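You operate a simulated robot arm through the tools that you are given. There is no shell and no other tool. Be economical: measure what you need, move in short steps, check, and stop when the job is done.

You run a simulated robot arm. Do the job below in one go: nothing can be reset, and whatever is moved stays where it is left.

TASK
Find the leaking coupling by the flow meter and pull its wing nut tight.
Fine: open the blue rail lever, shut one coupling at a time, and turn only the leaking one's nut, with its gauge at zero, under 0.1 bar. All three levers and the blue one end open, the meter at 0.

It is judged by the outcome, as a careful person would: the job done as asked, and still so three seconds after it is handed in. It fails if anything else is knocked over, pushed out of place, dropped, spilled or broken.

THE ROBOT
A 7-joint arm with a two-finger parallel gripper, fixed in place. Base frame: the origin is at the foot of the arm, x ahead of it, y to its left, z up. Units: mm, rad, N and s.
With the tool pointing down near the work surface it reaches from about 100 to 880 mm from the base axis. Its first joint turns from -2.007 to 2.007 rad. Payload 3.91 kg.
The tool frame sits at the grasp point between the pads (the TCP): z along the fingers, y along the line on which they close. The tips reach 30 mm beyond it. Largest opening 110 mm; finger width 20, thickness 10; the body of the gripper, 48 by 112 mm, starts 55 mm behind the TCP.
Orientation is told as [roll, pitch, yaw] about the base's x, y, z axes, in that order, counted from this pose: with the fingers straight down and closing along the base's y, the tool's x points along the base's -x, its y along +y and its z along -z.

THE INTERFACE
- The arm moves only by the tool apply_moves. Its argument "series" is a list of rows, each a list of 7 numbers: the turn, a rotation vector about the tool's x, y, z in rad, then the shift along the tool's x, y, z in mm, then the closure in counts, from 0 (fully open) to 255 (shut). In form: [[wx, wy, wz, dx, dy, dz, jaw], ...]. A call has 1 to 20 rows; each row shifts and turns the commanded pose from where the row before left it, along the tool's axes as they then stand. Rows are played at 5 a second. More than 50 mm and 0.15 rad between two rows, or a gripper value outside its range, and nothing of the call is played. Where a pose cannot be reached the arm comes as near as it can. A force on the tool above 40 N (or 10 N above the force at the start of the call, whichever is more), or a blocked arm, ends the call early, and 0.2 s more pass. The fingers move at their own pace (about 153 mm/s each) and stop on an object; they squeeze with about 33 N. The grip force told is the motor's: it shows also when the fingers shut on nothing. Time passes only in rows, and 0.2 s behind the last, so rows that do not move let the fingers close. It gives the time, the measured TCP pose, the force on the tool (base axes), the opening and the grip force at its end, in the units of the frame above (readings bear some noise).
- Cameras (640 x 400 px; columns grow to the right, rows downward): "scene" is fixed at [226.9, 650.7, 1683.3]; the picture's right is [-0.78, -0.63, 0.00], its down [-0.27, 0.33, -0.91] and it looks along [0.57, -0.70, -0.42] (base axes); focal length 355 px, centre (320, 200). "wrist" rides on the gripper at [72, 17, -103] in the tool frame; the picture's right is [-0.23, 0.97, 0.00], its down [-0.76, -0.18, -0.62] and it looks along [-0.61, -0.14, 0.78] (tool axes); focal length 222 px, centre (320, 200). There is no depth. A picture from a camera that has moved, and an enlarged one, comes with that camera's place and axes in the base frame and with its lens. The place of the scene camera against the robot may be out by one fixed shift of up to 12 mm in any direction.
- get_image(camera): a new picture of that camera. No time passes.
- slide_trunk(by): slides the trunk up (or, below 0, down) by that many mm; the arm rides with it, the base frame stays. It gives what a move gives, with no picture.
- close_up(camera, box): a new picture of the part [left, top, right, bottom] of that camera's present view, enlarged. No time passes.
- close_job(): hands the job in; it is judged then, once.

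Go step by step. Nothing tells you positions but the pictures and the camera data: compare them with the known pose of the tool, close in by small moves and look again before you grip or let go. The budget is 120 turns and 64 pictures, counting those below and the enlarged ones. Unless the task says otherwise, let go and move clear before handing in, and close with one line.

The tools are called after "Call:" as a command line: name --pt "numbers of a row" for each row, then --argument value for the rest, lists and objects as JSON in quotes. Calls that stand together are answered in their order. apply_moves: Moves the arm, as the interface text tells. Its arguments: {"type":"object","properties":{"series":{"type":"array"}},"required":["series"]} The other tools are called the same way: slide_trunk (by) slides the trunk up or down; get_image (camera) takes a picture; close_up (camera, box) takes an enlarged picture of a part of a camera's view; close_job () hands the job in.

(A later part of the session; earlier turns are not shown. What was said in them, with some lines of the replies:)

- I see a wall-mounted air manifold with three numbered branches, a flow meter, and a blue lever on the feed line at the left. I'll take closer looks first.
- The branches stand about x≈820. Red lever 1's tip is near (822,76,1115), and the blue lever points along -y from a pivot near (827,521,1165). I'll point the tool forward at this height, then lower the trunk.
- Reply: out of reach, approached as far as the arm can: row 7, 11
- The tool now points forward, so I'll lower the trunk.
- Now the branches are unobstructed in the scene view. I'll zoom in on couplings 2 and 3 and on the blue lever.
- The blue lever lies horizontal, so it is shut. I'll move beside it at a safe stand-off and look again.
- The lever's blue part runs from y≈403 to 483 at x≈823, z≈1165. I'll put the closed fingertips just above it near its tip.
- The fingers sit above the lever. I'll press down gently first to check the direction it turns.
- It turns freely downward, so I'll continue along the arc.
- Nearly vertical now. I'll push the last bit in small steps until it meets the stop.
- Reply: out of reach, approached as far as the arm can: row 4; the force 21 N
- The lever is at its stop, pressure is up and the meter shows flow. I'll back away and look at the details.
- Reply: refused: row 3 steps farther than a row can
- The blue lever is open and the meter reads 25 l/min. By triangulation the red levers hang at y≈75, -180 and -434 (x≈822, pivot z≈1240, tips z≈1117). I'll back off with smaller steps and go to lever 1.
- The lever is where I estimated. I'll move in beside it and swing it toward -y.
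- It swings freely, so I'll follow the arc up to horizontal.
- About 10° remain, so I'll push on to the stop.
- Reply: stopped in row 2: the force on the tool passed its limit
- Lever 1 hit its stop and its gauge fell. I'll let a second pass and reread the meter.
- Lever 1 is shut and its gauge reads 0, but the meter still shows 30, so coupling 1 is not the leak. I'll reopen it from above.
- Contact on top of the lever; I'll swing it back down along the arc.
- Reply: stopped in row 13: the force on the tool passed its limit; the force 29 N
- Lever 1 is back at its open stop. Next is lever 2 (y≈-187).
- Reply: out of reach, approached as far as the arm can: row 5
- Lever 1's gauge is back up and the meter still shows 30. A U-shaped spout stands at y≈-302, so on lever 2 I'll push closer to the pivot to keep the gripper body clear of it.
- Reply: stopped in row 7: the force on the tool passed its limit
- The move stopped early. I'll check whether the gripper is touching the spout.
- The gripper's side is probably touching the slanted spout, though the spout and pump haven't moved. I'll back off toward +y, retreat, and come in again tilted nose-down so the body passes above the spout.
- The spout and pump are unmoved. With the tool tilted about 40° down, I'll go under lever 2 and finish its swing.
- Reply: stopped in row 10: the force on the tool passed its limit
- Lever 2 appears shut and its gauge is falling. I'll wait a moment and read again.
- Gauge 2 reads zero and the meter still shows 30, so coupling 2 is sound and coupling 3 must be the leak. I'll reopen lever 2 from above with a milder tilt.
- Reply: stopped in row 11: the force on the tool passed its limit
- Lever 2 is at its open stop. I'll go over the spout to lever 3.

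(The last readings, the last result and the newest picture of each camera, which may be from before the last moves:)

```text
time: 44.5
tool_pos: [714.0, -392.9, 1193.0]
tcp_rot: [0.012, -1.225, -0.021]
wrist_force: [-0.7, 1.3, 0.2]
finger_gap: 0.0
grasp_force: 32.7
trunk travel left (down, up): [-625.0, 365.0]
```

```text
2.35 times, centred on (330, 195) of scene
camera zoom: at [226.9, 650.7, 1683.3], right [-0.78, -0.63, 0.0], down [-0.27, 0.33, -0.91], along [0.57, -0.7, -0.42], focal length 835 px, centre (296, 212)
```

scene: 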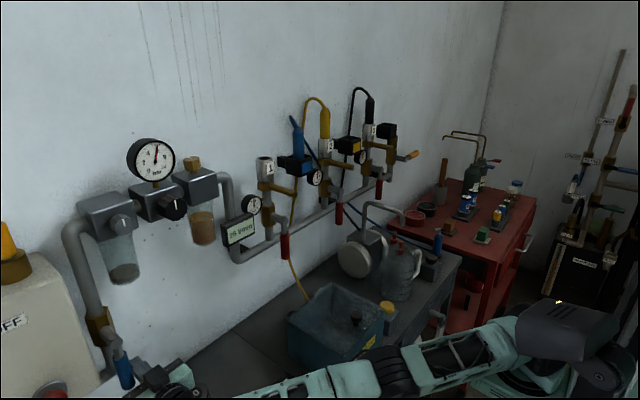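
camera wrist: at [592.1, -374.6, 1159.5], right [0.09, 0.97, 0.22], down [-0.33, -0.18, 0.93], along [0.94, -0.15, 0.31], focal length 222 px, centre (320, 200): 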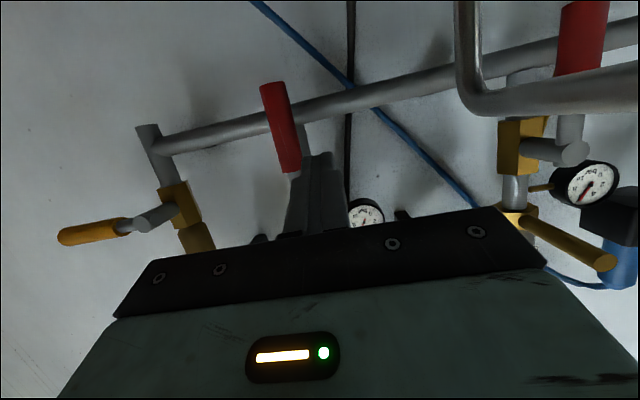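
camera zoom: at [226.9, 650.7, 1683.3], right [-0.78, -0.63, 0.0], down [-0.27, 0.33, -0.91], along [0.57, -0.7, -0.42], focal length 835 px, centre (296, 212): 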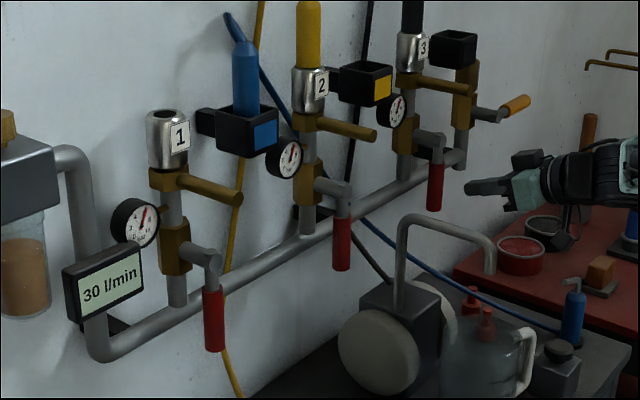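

Lever 3's tip is near (822,-432,1115). I'll move in beside it and push toward -y.

Call:
apply_moves --pt "0 0 0 -1 0 30 255" --pt "0 0 0 -1 0 30 255" --pt "0 0 0 -1 0 30 255" --pt "0 0 0 0 -12 0 255" --pt "0 0 0 0 -12 0 255" --pt "0 0 0 0 -12 0 255" --pt "0 0 0 -1 -12 -0.4 255" --pt "0 0 0 -2 -11 -0.7 255" --pt "0 0 0 -4 -10 -1.4 255" --pt "0 0 0 -6 -9 -2 255"

Call:
get_image --camera "wrist"

```text
time: 46.6
tool_pos: [800.0, -471.3, 1178.5]
tcp_rot: [0.016, -1.226, -0.028]
wrist_force: [-3.2, 2.4, -0.6]
finger_gap: 0.0
grasp_force: 32.9
trunk travel left (down, up): [-625.0, 365.0]
```

```text
21 pictures are left
camera wrist: at [678.4, -452.6, 1144.8], right [0.09, 0.97, 0.22], down [-0.33, -0.18, 0.93], along [0.94, -0.15, 0.3], focal length 222 px, centre (320, 200)
```

wrist: 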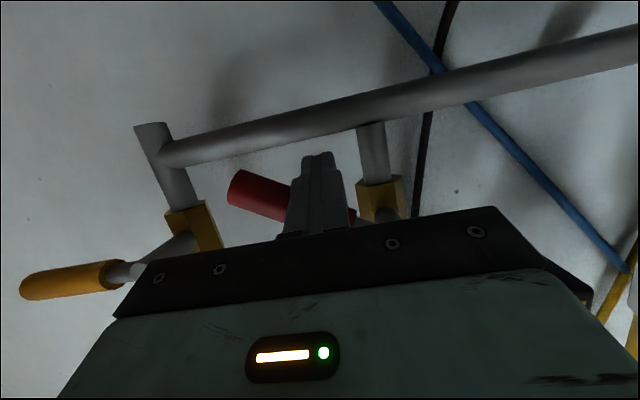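

Call:
apply_moves --pt "0 0 0 -6.6 -8 -2.4 255" --pt "0 0 0 -7.5 -7 -2.7 255" --pt "0 0 0 -7.5 -6 -2.7 255" --pt "0 0 0 -7.5 -4 -2.7 255" --pt "0 0 0 -6 -2 -2 255" --pt "0 0 0 -4 0 -1.4 255" --pt "0 0 0 -3 0 -1 255"

Call:
get_image --camera "wrist"

```text
time: 48.2
tool_pos: [800.8, -498.3, 1211.2]
tcp_rot: [0.033, -1.207, -0.038]
wrist_force: [-3.8, 2.4, -7.2]
finger_gap: 0.0
grasp_force: 33.2
trunk travel left (down, up): [-625.0, 365.0]
stopped in row 7: the force on the tool passed its limit (the readings are from after the stop); the commanded pose is now the measured one
```

```text
20 pictures are left
camera wrist: at [678.3, -480.1, 1180.3], right [0.09, 0.97, 0.22], down [-0.32, -0.19, 0.93], along [0.94, -0.15, 0.29], focal length 222 px, centre (320, 200)
```

wrist: 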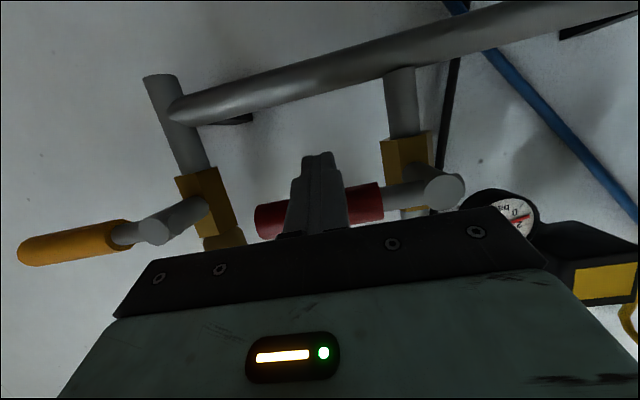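

Lever 3 is at its shut stop. I'll retreat from it, look at the wing nut and check the meter.

Call:
apply_moves --pt "0 0 0 4 0 1.5 255" --pt "0 0 0 0 0 -40 255" --pt "0 0 0 0 0 -40 255" --pt "0 0 0 0 0 -40 255" --pt "0 0 0 -30 15 -11 255" --pt "0 0 0 -30 15 -11 255" --pt "0 0 0 -30 15 -11 255"

Call:
close_up --camera "scene" --box '[220, 110, 420, 270]'

Call:
get_image --camera "wrist"

```text
time: 49.8
tool_pos: [689.0, -456.1, 1346.2]
tcp_rot: [0.031, -1.211, -0.038]
wrist_force: [-0.2, -0.2, -0.3]
finger_gap: 0.0
grasp_force: 33.1
trunk travel left (down, up): [-625.0, 365.0]
```

```text
2.50 times, centred on (320, 190) of scene
camera zoom: at [226.9, 650.7, 1683.3], right [-0.78, -0.63, 0.0], down [-0.27, 0.33, -0.91], along [0.57, -0.7, -0.42], focal length 887 px, centre (320, 225)
```

zoom: 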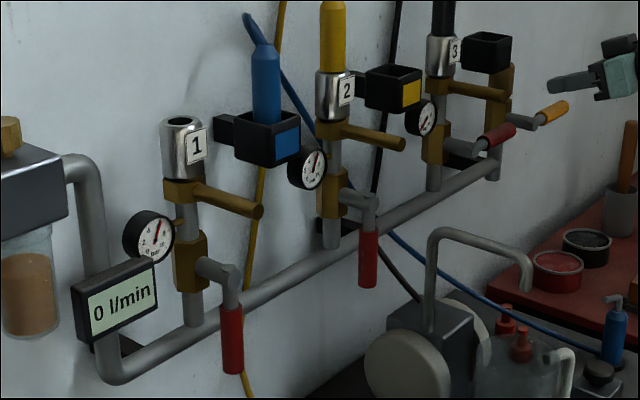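

```text
18 pictures are left
camera wrist: at [566.7, -437.0, 1315.8], right [0.09, 0.97, 0.22], down [-0.32, -0.19, 0.93], along [0.94, -0.15, 0.29], focal length 222 px, centre (320, 200)
```

wrist: 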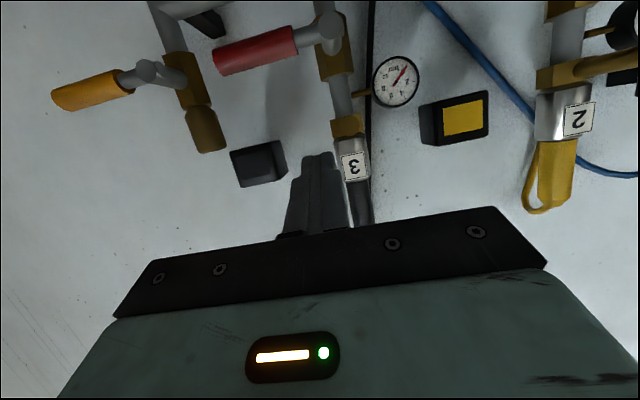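

With lever 3 shut the meter reads 0, so coupling 3 is the leak. Its wing tip, near (790,-463,1323), is turned toward -y compared with the other two, which points to tightening clockwise from above (tip toward +y). I'll verify the gauge, then move to the wing's -y side.

Call:
apply_moves --pt "0 0 0 0 -48 0 255" --pt "0 0 0 -4.7 -2 23.9 255" --pt "0 0 0 -4.7 0 23.9 255" --pt "0 0 0 -4.7 0 23.9 255" --pt "0 0 0 -4.7 0 23.9 255"

Call:
close_up --camera "scene" --box '[345, 115, 425, 180]'

Call:
get_image --camera "wrist"

```text
time: 51.0
tool_pos: [784.3, -504.2, 1330.9]
tcp_rot: [0.032, -1.214, -0.035]
wrist_force: [-1.0, 1.0, -0.1]
finger_gap: 0.3
grasp_force: 33.1
trunk travel left (down, up): [-625.0, 365.0]
```

```text
6.15 times, centred on (385, 148) of scene
camera zoom: at [226.9, 650.7, 1683.3], right [-0.78, -0.63, 0.0], down [-0.27, 0.33, -0.91], along [0.57, -0.7, -0.42], focal length 2183 px, centre (-80, 523)
```

zoom: 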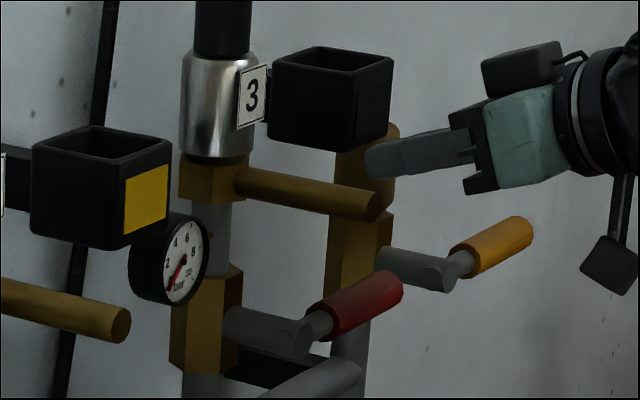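

```text
16 pictures are left
camera wrist: at [662.2, -487.0, 1298.7], right [0.09, 0.97, 0.22], down [-0.32, -0.19, 0.93], along [0.94, -0.15, 0.29], focal length 222 px, centre (320, 200)
```

wrist: 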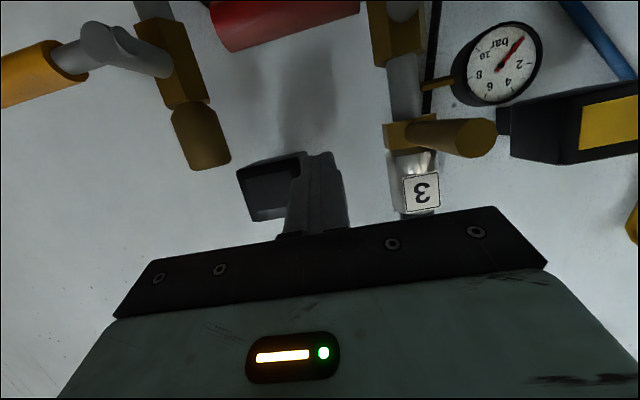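

Combining the wrist views puts the wing tip at about (772,-429,1318), parallel to the others, so its angle tells me nothing. Gauge 3 reads 0. I'll push it gently clockwise as seen from above (toward +y) and check.

Call:
apply_moves --pt "0 0 0 9 15 3 255" --pt "0 0 0 0 15 0 255" --pt "0 0 0 0 15 0 255" --pt "0 0 0 0 8 0 255" --pt "0 0 0 0 7 0 255" --pt "0 0 0 0 7 0 255" --pt "0 0 0 0 7 0 255"

Call:
get_image --camera "wrist"

```text
time: 52.6
tool_pos: [785.1, -431.7, 1324.4]
tcp_rot: [0.029, -1.211, -0.037]
wrist_force: [0.5, -0.4, 0.5]
finger_gap: 0.0
grasp_force: 33.7
trunk travel left (down, up): [-625.0, 365.0]
```

```text
15 pictures are left
camera wrist: at [663.4, -412.7, 1292.2], right [0.09, 0.97, 0.22], down [-0.32, -0.19, 0.93], along [0.94, -0.15, 0.29], focal length 222 px, centre (320, 200)
```

wrist: 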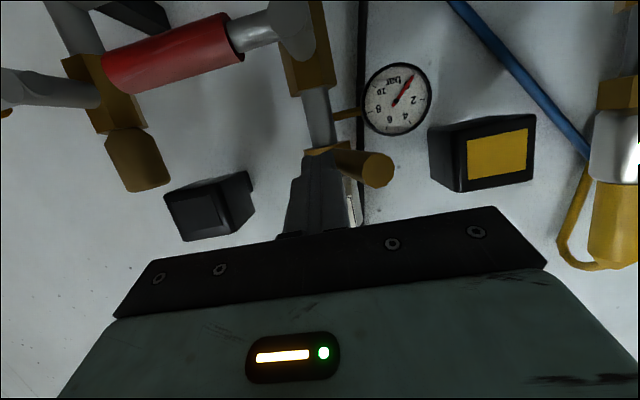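

The wing turns with little resistance. I'll go on in small steps and watch for the stop.

Call:
apply_moves --pt "0 0 0 0 6 0 255" --pt "0 0 0 0 6 0 255" --pt "0 0 0 0 6 0 255" --pt "0 0 0 0 6 0 255" --pt "0 0 0 0 0 0 255"

Call:
get_image --camera "wrist"

```text
time: 53.8
tool_pos: [781.1, -413.2, 1323.6]
tcp_rot: [0.028, -1.214, -0.042]
wrist_force: [-0.9, -22.4, 0.4]
finger_gap: 0.0
grasp_force: 32.9
trunk travel left (down, up): [-625.0, 365.0]
```

```text
14 pictures are left
camera wrist: at [659.9, -393.6, 1291.6], right [0.09, 0.97, 0.22], down [-0.32, -0.18, 0.93], along [0.94, -0.16, 0.29], focal length 222 px, centre (320, 200)
```

wrist: 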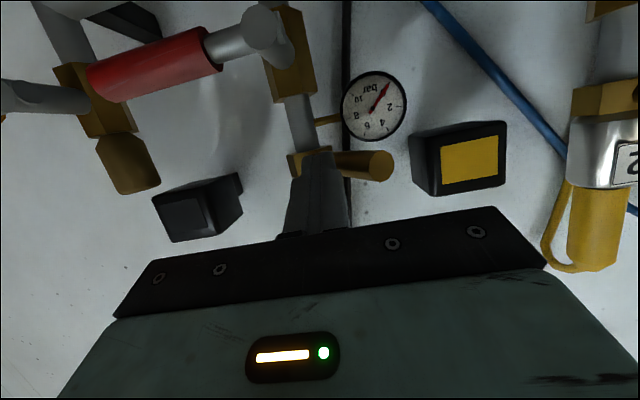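

A firm resistance of 22 N builds up. I'll push slightly more to confirm it is the stop.

Call:
apply_moves --pt "0 0 0 0 2.5 0 255" --pt "0 0 0 0 1.5 0 255" --pt "0 0 0 0 0 0 255"

```text
time: 54.6
tool_pos: [781.1, -412.9, 1323.5]
tcp_rot: [0.023, -1.216, -0.045]
wrist_force: [-3.3, -37.1, 6.6]
finger_gap: 0.1
grasp_force: 33.4
trunk travel left (down, up): [-625.0, 365.0]
```

The wing doesn't move at 37 N, so it is against its stop. I'll release it and go above lever 3 to reopen it.

Call:
apply_moves --pt "0 0 0 0 -15 0 255" --pt "0 0 0 0 -20 0 255" --pt "0 0 0 0 -15 -40 255" --pt "0 0 0 0 -45 0 255" --pt "0 0 0 32 2 12 255" --pt "0 0 0 32 0 12 255" --pt "0 0 0 -9.7 0 26 255" --pt "0 0 0 -9.7 0 26 255" --pt "0 0 0 0 0 0 255"

Call:
get_image --camera "wrist"

```text
time: 56.6
tool_pos: [802.9, -493.6, 1264.4]
tcp_rot: [0.031, -1.213, -0.037]
wrist_force: [-0.6, -0.1, 0.6]
finger_gap: 0.0
grasp_force: 33.1
trunk travel left (down, up): [-625.0, 365.0]
```

```text
13 pictures are left
camera wrist: at [681.1, -475.8, 1233.7], right [0.09, 0.97, 0.22], down [-0.32, -0.19, 0.93], along [0.94, -0.15, 0.29], focal length 222 px, centre (320, 200)
```

wrist: 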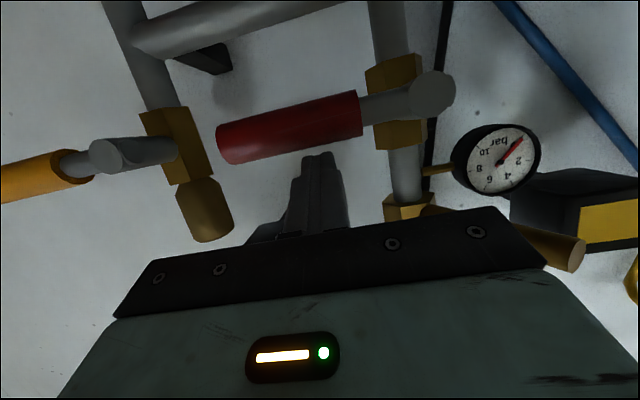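

Call:
apply_moves --pt "0 0 0 11.2 -1 4.2 255" --pt "0 0 0 13.1 -2 4.9 255" --pt "0 0 0 7.5 1 2.8 255" --pt "0 0 0 7.5 1 2.8 255" --pt "0 0 0 7.5 3 2.8 255" --pt "0 0 0 6.6 3 2.4 255" --pt "0 0 0 6.6 4 2.4 255" --pt "0 0 0 5.6 5 2.1 255" --pt "0 0 0 4.7 6 1.8 255" --pt "0 0 0 4.7 6 1.8 255" --pt "0 0 0 3.7 7 1.4 255" --pt "0 0 0 2.8 7 1 255" --pt "0 0 0 0 5 0 255" --pt "0 0 0 0 3 0 255"

Call:
get_image --camera "wrist"

Call:
close_up --camera "scene" --box '[220, 110, 420, 270]'

```text
time: 59.6
tool_pos: [800.1, -451.6, 1180.0]
tcp_rot: [0.029, -1.211, -0.044]
wrist_force: [-3.2, -21.3, 0.7]
finger_gap: 0.0
grasp_force: 33.3
trunk travel left (down, up): [-625.0, 365.0]
```

```text
12 pictures are left
camera wrist: at [678.6, -431.8, 1148.5], right [0.1, 0.97, 0.22], down [-0.32, -0.18, 0.93], along [0.94, -0.16, 0.29], focal length 222 px, centre (320, 200)
```

wrist: 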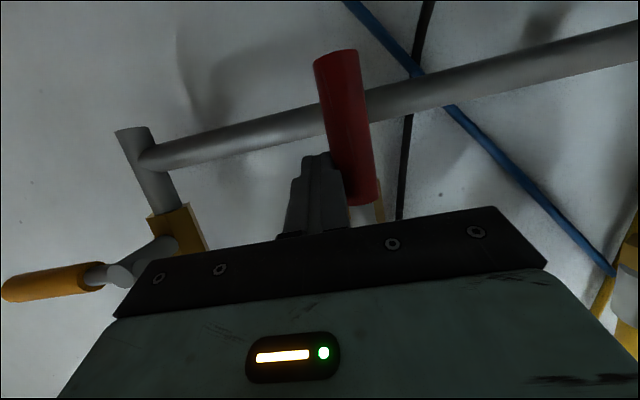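

```text
2.50 times, centred on (320, 190) of scene
camera zoom: at [226.9, 650.7, 1683.3], right [-0.78, -0.63, 0.0], down [-0.27, 0.33, -0.91], along [0.57, -0.7, -0.42], focal length 887 px, centre (320, 225)
```

zoom: 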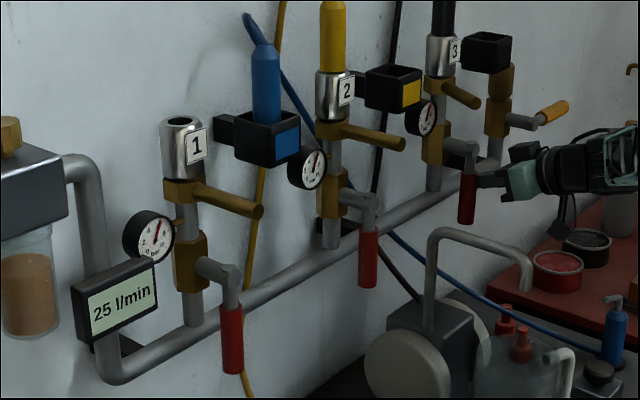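

The meter shows 25. That may be the branch refilling, so I'll back off, wait and reread.

Call:
apply_moves --pt "0 0 0 0 -12 0 255" --pt "0 0 0 0 -5 -40 255" --pt "0 0 0 0 0 -40 255" --pt "0 0 0 0 0 0 255" --pt "0 0 0 0 0 0 255" --pt "0 0 0 0 0 0 255" --pt "0 0 0 0 0 0 255" --pt "0 0 0 0 0 0 255" --pt "0 0 0 0 0 0 255"

Call:
close_up --camera "scene" --box '[220, 110, 420, 270]'

```text
time: 61.6
tool_pos: [727.7, -462.1, 1209.0]
tcp_rot: [0.028, -1.212, -0.035]
wrist_force: [-0.3, -0.1, -0.1]
finger_gap: 0.1
grasp_force: 32.8
trunk travel left (down, up): [-625.0, 365.0]
```

```text
2.50 times, centred on (320, 190) of scene
camera zoom: at [226.9, 650.7, 1683.3], right [-0.78, -0.63, 0.0], down [-0.27, 0.33, -0.91], along [0.57, -0.7, -0.42], focal length 887 px, centre (320, 225)
```

zoom: 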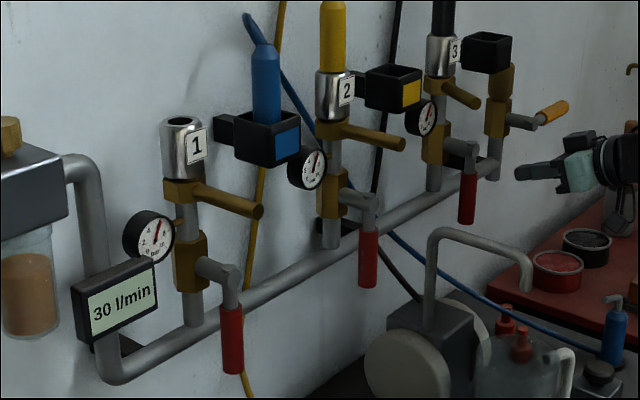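

It is still 30 and the gauge is steady, so +y only ran the nut to its slack-side stop. I'll shut lever 3 again, then turn the nut the other way.

Call:
apply_moves --pt "0 0 0 0 35 0 255" --pt "0 0 0 4 35 0 255" --pt "0 0 0 4 0 28 255" --pt "0 0 0 4 0 28 255" --pt "0 0 0 4 0 27 255" --pt "0 0 0 0 -12 0 255" --pt "0 0 0 0 -12 0 255" --pt "0 0 0 0 -12 0 255" --pt "0 0 0 -1 -12 -0.4 255" --pt "0 0 0 -2 -11 -0.7 255" --pt "0 0 0 -4 -10 -1.4 255" --pt "0 0 0 -6 -9 -2 255" --pt "0 0 0 -6.6 -8 -2.4 255" --pt "0 0 0 -7.5 -7 -2.7 255" --pt "0 0 0 -7.5 -6 -2.7 255" --pt "0 0 0 -7.5 -4 -2.7 255" --pt "0 0 0 -6 -2 -2 255" --pt "0 0 0 -4 0 -1.4 255" --pt "0 0 0 -3 0 -1 255"

Call:
get_image --camera "wrist"

```text
time: 65.5
tool_pos: [799.4, -499.3, 1211.6]
tcp_rot: [0.045, -1.195, -0.05]
wrist_force: [-3.6, 2.5, -7.7]
finger_gap: 0.0
grasp_force: 33.0
trunk travel left (down, up): [-625.0, 365.0]
stopped in row 19: the force on the tool passed its limit (the readings are from after the stop); the commanded pose is now the measured one
```

```text
9 pictures are left
camera wrist: at [677.6, -479.9, 1182.2], right [0.09, 0.97, 0.23], down [-0.3, -0.19, 0.93], along [0.95, -0.15, 0.28], focal length 222 px, centre (320, 200)
```

wrist: 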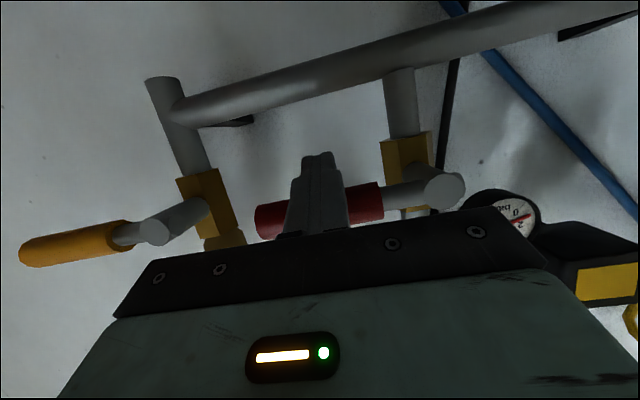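

Call:
apply_moves --pt "0 0 0 4 0 1.5 255" --pt "0 0 0 0 0 -40 255" --pt "0 0 0 0 0 -40 255" --pt "0 0 0 0 0 -40 255" --pt "0 0 0 -30 15 -11 255" --pt "0 0 0 -30 15 -11 255" --pt "0 0 0 -30 15 -11 255" --pt "0 0 0 0 40 0 255" --pt "0 0 0 0 40 0 255" --pt "0 0 0 0 44 0 255" --pt "0 0 0 0 0 0 255"

Call:
close_up --camera "scene" --box '[220, 110, 420, 270]'

```text
time: 67.9
tool_pos: [688.9, -331.8, 1351.7]
tcp_rot: [0.041, -1.199, -0.047]
wrist_force: [-0.6, 0.0, -0.4]
finger_gap: 0.0
grasp_force: 32.5
trunk travel left (down, up): [-625.0, 365.0]
```

```text
2.50 times, centred on (320, 190) of scene
camera zoom: at [226.9, 650.7, 1683.3], right [-0.78, -0.63, 0.0], down [-0.27, 0.33, -0.91], along [0.57, -0.7, -0.42], focal length 887 px, centre (320, 225)
```

zoom: 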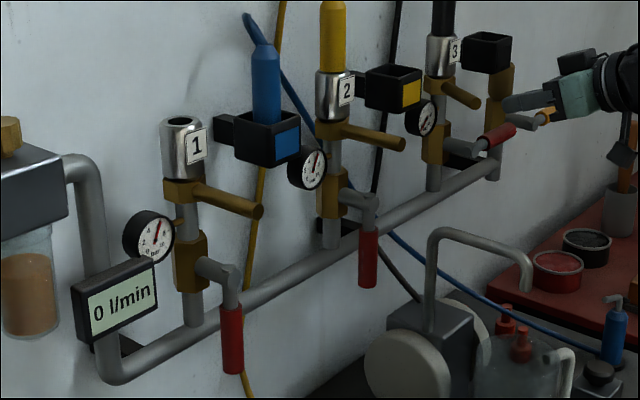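

Gauge 3 and the meter are at 0. I'll go in on the wing's +y side and push toward -y.

Call:
apply_moves --pt "0 0 0 -1.7 0 24.5 255" --pt "0 0 0 -1.7 0 24.5 255" --pt "0 0 0 -1.7 0 24.5 255" --pt "0 0 0 -1.7 -3 24.5 255" --pt "0 0 0 0 -10 0 255" --pt "0 0 0 0 -10 0 255" --pt "0 0 0 0 -8 0 255" --pt "0 0 0 0 -8 0 255" --pt "0 0 0 0 -8 0 255" --pt "0 0 0 0 -8 0 255" --pt "0 0 0 0 -8 0 255" --pt "0 0 0 0 -8 0 255" --pt "0 0 0 0 -8 0 255" --pt "0 0 0 0 0 0 255"

Call:
get_image --camera "wrist"

```text
time: 70.9
tool_pos: [785.0, -408.6, 1320.7]
tcp_rot: [0.043, -1.2, -0.046]
wrist_force: [-0.6, 0.0, -0.5]
finger_gap: 0.0
grasp_force: 33.4
trunk travel left (down, up): [-625.0, 365.0]
```

```text
7 pictures are left
camera wrist: at [662.0, -390.3, 1291.2], right [0.09, 0.97, 0.23], down [-0.31, -0.19, 0.93], along [0.95, -0.15, 0.28], focal length 222 px, centre (320, 200)
```

wrist: 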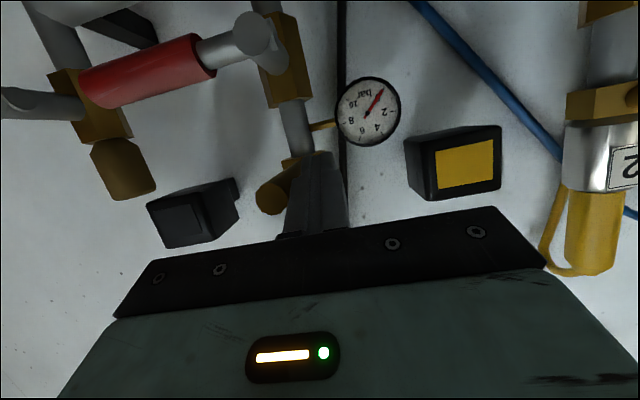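

Call:
apply_moves --pt "0 0 0 0 -7 0 255" --pt "0 0 0 0 -7 0 255" --pt "0 0 0 0 -6 0 255" --pt "0 0 0 0 -6 0 255" --pt "0 0 0 0 -5 0 255" --pt "0 0 0 0 -5 0 255" --pt "0 0 0 0 -5 0 255" --pt "0 0 0 0 -5 0 255" --pt "0 0 0 0 -5 0 255" --pt "0 0 0 0 0 0 255"

```text
time: 72.7
tool_pos: [787.1, -444.4, 1320.6]
tcp_rot: [0.054, -1.197, -0.035]
wrist_force: [-17.1, 18.6, -0.7]
finger_gap: 0.0
grasp_force: 33.0
trunk travel left (down, up): [-625.0, 365.0]
stopped in row 8: the force on the tool passed its limit (the readings are from after the stop); the commanded pose is now the measured one
```

A stop is felt this way too. I'll press once more to seat it.

Call:
apply_moves --pt "0 0 0 0 -2 0 255" --pt "0 0 0 0 -2 0 255" --pt "0 0 0 0 -2 0 255" --pt "0 0 0 0 0 0 255"

Call:
close_up --camera "scene" --box '[345, 115, 425, 180]'

```text
time: 73.2
tool_pos: [785.8, -443.8, 1320.6]
tcp_rot: [0.056, -1.196, -0.029]
wrist_force: [-22.8, 17.1, -0.8]
finger_gap: 0.0
grasp_force: 32.5
trunk travel left (down, up): [-625.0, 365.0]
stopped in row 2: the force on the tool passed its limit (the readings are from after the stop); the commanded pose is now the measured one
```

```text
6.15 times, centred on (385, 148) of scene
camera zoom: at [226.9, 650.7, 1683.3], right [-0.78, -0.63, 0.0], down [-0.27, 0.33, -0.91], along [0.57, -0.7, -0.42], focal length 2183 px, centre (-80, 523)
```

zoom: 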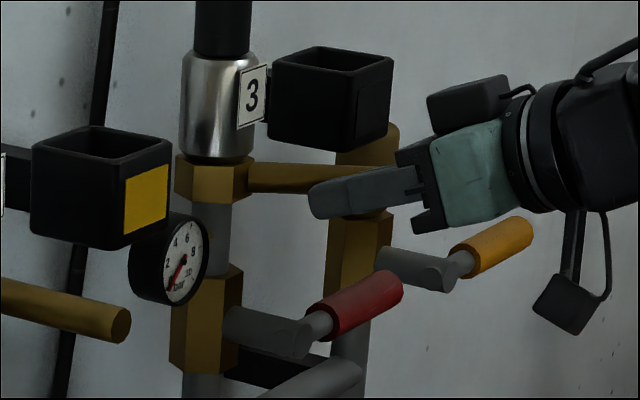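

The nut is firm at this end. I'll release it and reopen lever 3 to test.

Call:
apply_moves --pt "0 0 0 0 12 0 255" --pt "0 0 0 0 12 0 255" --pt "0 0 0 0 0 -40 255" --pt "0 0 0 0 0 -25 255" --pt "0 0 0 0 -37 0 255" --pt "0 0 0 0 -37 0 255" --pt "0 0 0 39 0 15.4 255" --pt "0 0 0 39 0 15.4 255" --pt "0 0 0 -13.9 0 35.3 255" --pt "0 0 0 -13.9 0 35.3 255" --pt "0 0 0 0 0 0 255"

```text
time: 75.6
tool_pos: [802.0, -497.0, 1258.6]
tcp_rot: [0.06, -1.198, -0.037]
wrist_force: [0.8, 0.5, -1.3]
finger_gap: 0.1
grasp_force: 32.7
trunk travel left (down, up): [-625.0, 365.0]
```

Call:
apply_moves --pt "0 0 0 9 1 3.5 255" --pt "0 0 0 10 0 4 255" --pt "0 0 0 7.5 1 2.9 255" --pt "0 0 0 7.5 1 2.9 255" --pt "0 0 0 7.5 3 2.9 255" --pt "0 0 0 6.6 3 2.5 255" --pt "0 0 0 6.6 4 2.5 255" --pt "0 0 0 5.6 5 2.2 255" --pt "0 0 0 4.7 6 1.9 255" --pt "0 0 0 4.7 6 1.9 255" --pt "0 0 0 3.7 7 1.4 255" --pt "0 0 0 2.8 7 1 255" --pt "0 0 0 0 5 0 255" --pt "0 0 0 0 3 0 255" --pt "0 0 0 0 0 0 255" --pt "0 0 0 0 -12 0 255" --pt "0 0 0 0 -5 -40 255" --pt "0 0 0 0 0 -40 255" --pt "0 0 0 0 0 0 255" --pt "0 0 0 0 0 0 255"

Call:
close_up --camera "scene" --box '[220, 110, 420, 270]'

```text
time: 78.7
tool_pos: [799.7, -450.7, 1177.5]
tcp_rot: [0.043, -1.199, -0.043]
wrist_force: [6.7, -14.8, -0.9]
finger_gap: 0.0
grasp_force: 32.6
trunk travel left (down, up): [-625.0, 365.0]
stopped in row 15: the force on the tool passed its limit (the readings are from after the stop); the commanded pose is now the measured one
```

```text
2.50 times, centred on (320, 190) of scene
camera zoom: at [226.9, 650.7, 1683.3], right [-0.78, -0.63, 0.0], down [-0.27, 0.33, -0.91], along [0.57, -0.7, -0.42], focal length 887 px, centre (320, 225)
```

zoom: 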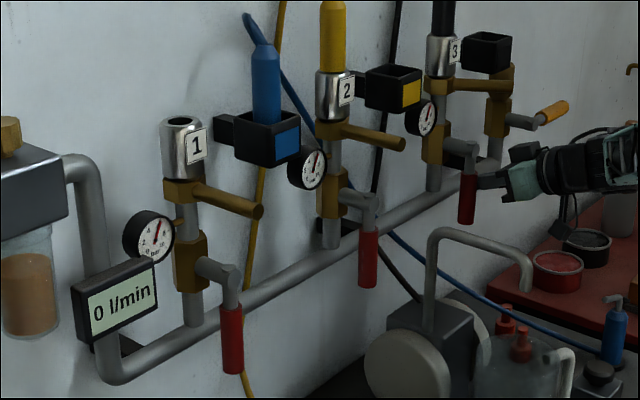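

The meter reads 0 with lever 3 open and its gauge up. I'll back off, wait, and confirm.

Call:
apply_moves --pt "0 0 0 0 -12 0 255" --pt "0 0 0 0 -3 -40 255" --pt "0 0 0 0 0 -40 255" --pt "0 0 0 0 0 -40 255" --pt "0 0 0 0 0 -40 255" --pt "0 0 0 0 0 0 255" --pt "0 0 0 0 0 0 255" --pt "0 0 0 0 0 0 255" --pt "0 0 0 0 0 0 255" --pt "0 0 0 0 0 0 255" --pt "0 0 0 0 0 0 255"

Call:
get_image --camera "scene"

Call:
close_up --camera "scene" --box '[220, 110, 420, 270]'

```text
time: 81.0
tool_pos: [653.1, -464.8, 1236.6]
tcp_rot: [0.047, -1.2, -0.039]
wrist_force: [0.7, 0.1, 0.0]
finger_gap: 0.1
grasp_force: 33.2
trunk travel left (down, up): [-625.0, 365.0]
```

```text
4 pictures are left
```

scene: 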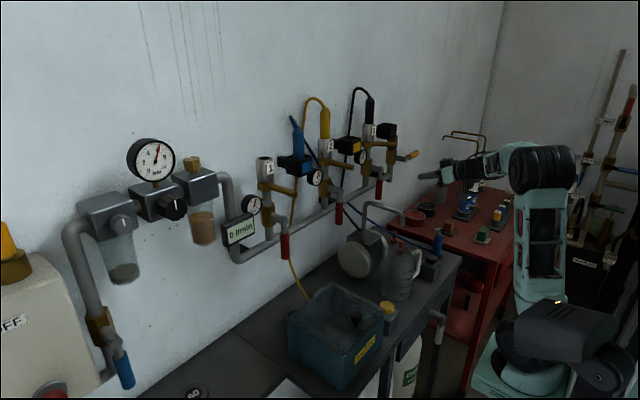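

```text
2.50 times, centred on (320, 190) of scene
camera zoom: at [226.9, 650.7, 1683.3], right [-0.78, -0.63, 0.0], down [-0.27, 0.33, -0.91], along [0.57, -0.7, -0.42], focal length 887 px, centre (320, 225)
```

zoom: 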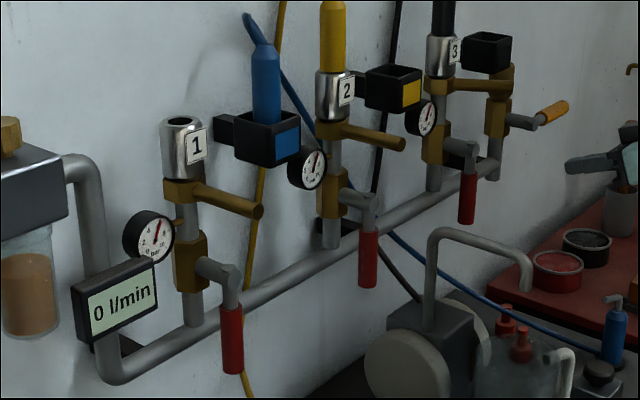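

The meter holds at 0, all three red levers and the blue lever are open, the gauges show pressure and the arm is clear. I'm handing in.

Call:
close_job

```text
The job is handed in.
```

Coupling 3 was the leak: its wing nut is now tight, all three red levers and the blue one are open, and the meter reads 0. I first turned that nut the wrong way to its stop, and while shutting lever 2 the gripper probably touched the spout beside it, which did not move.
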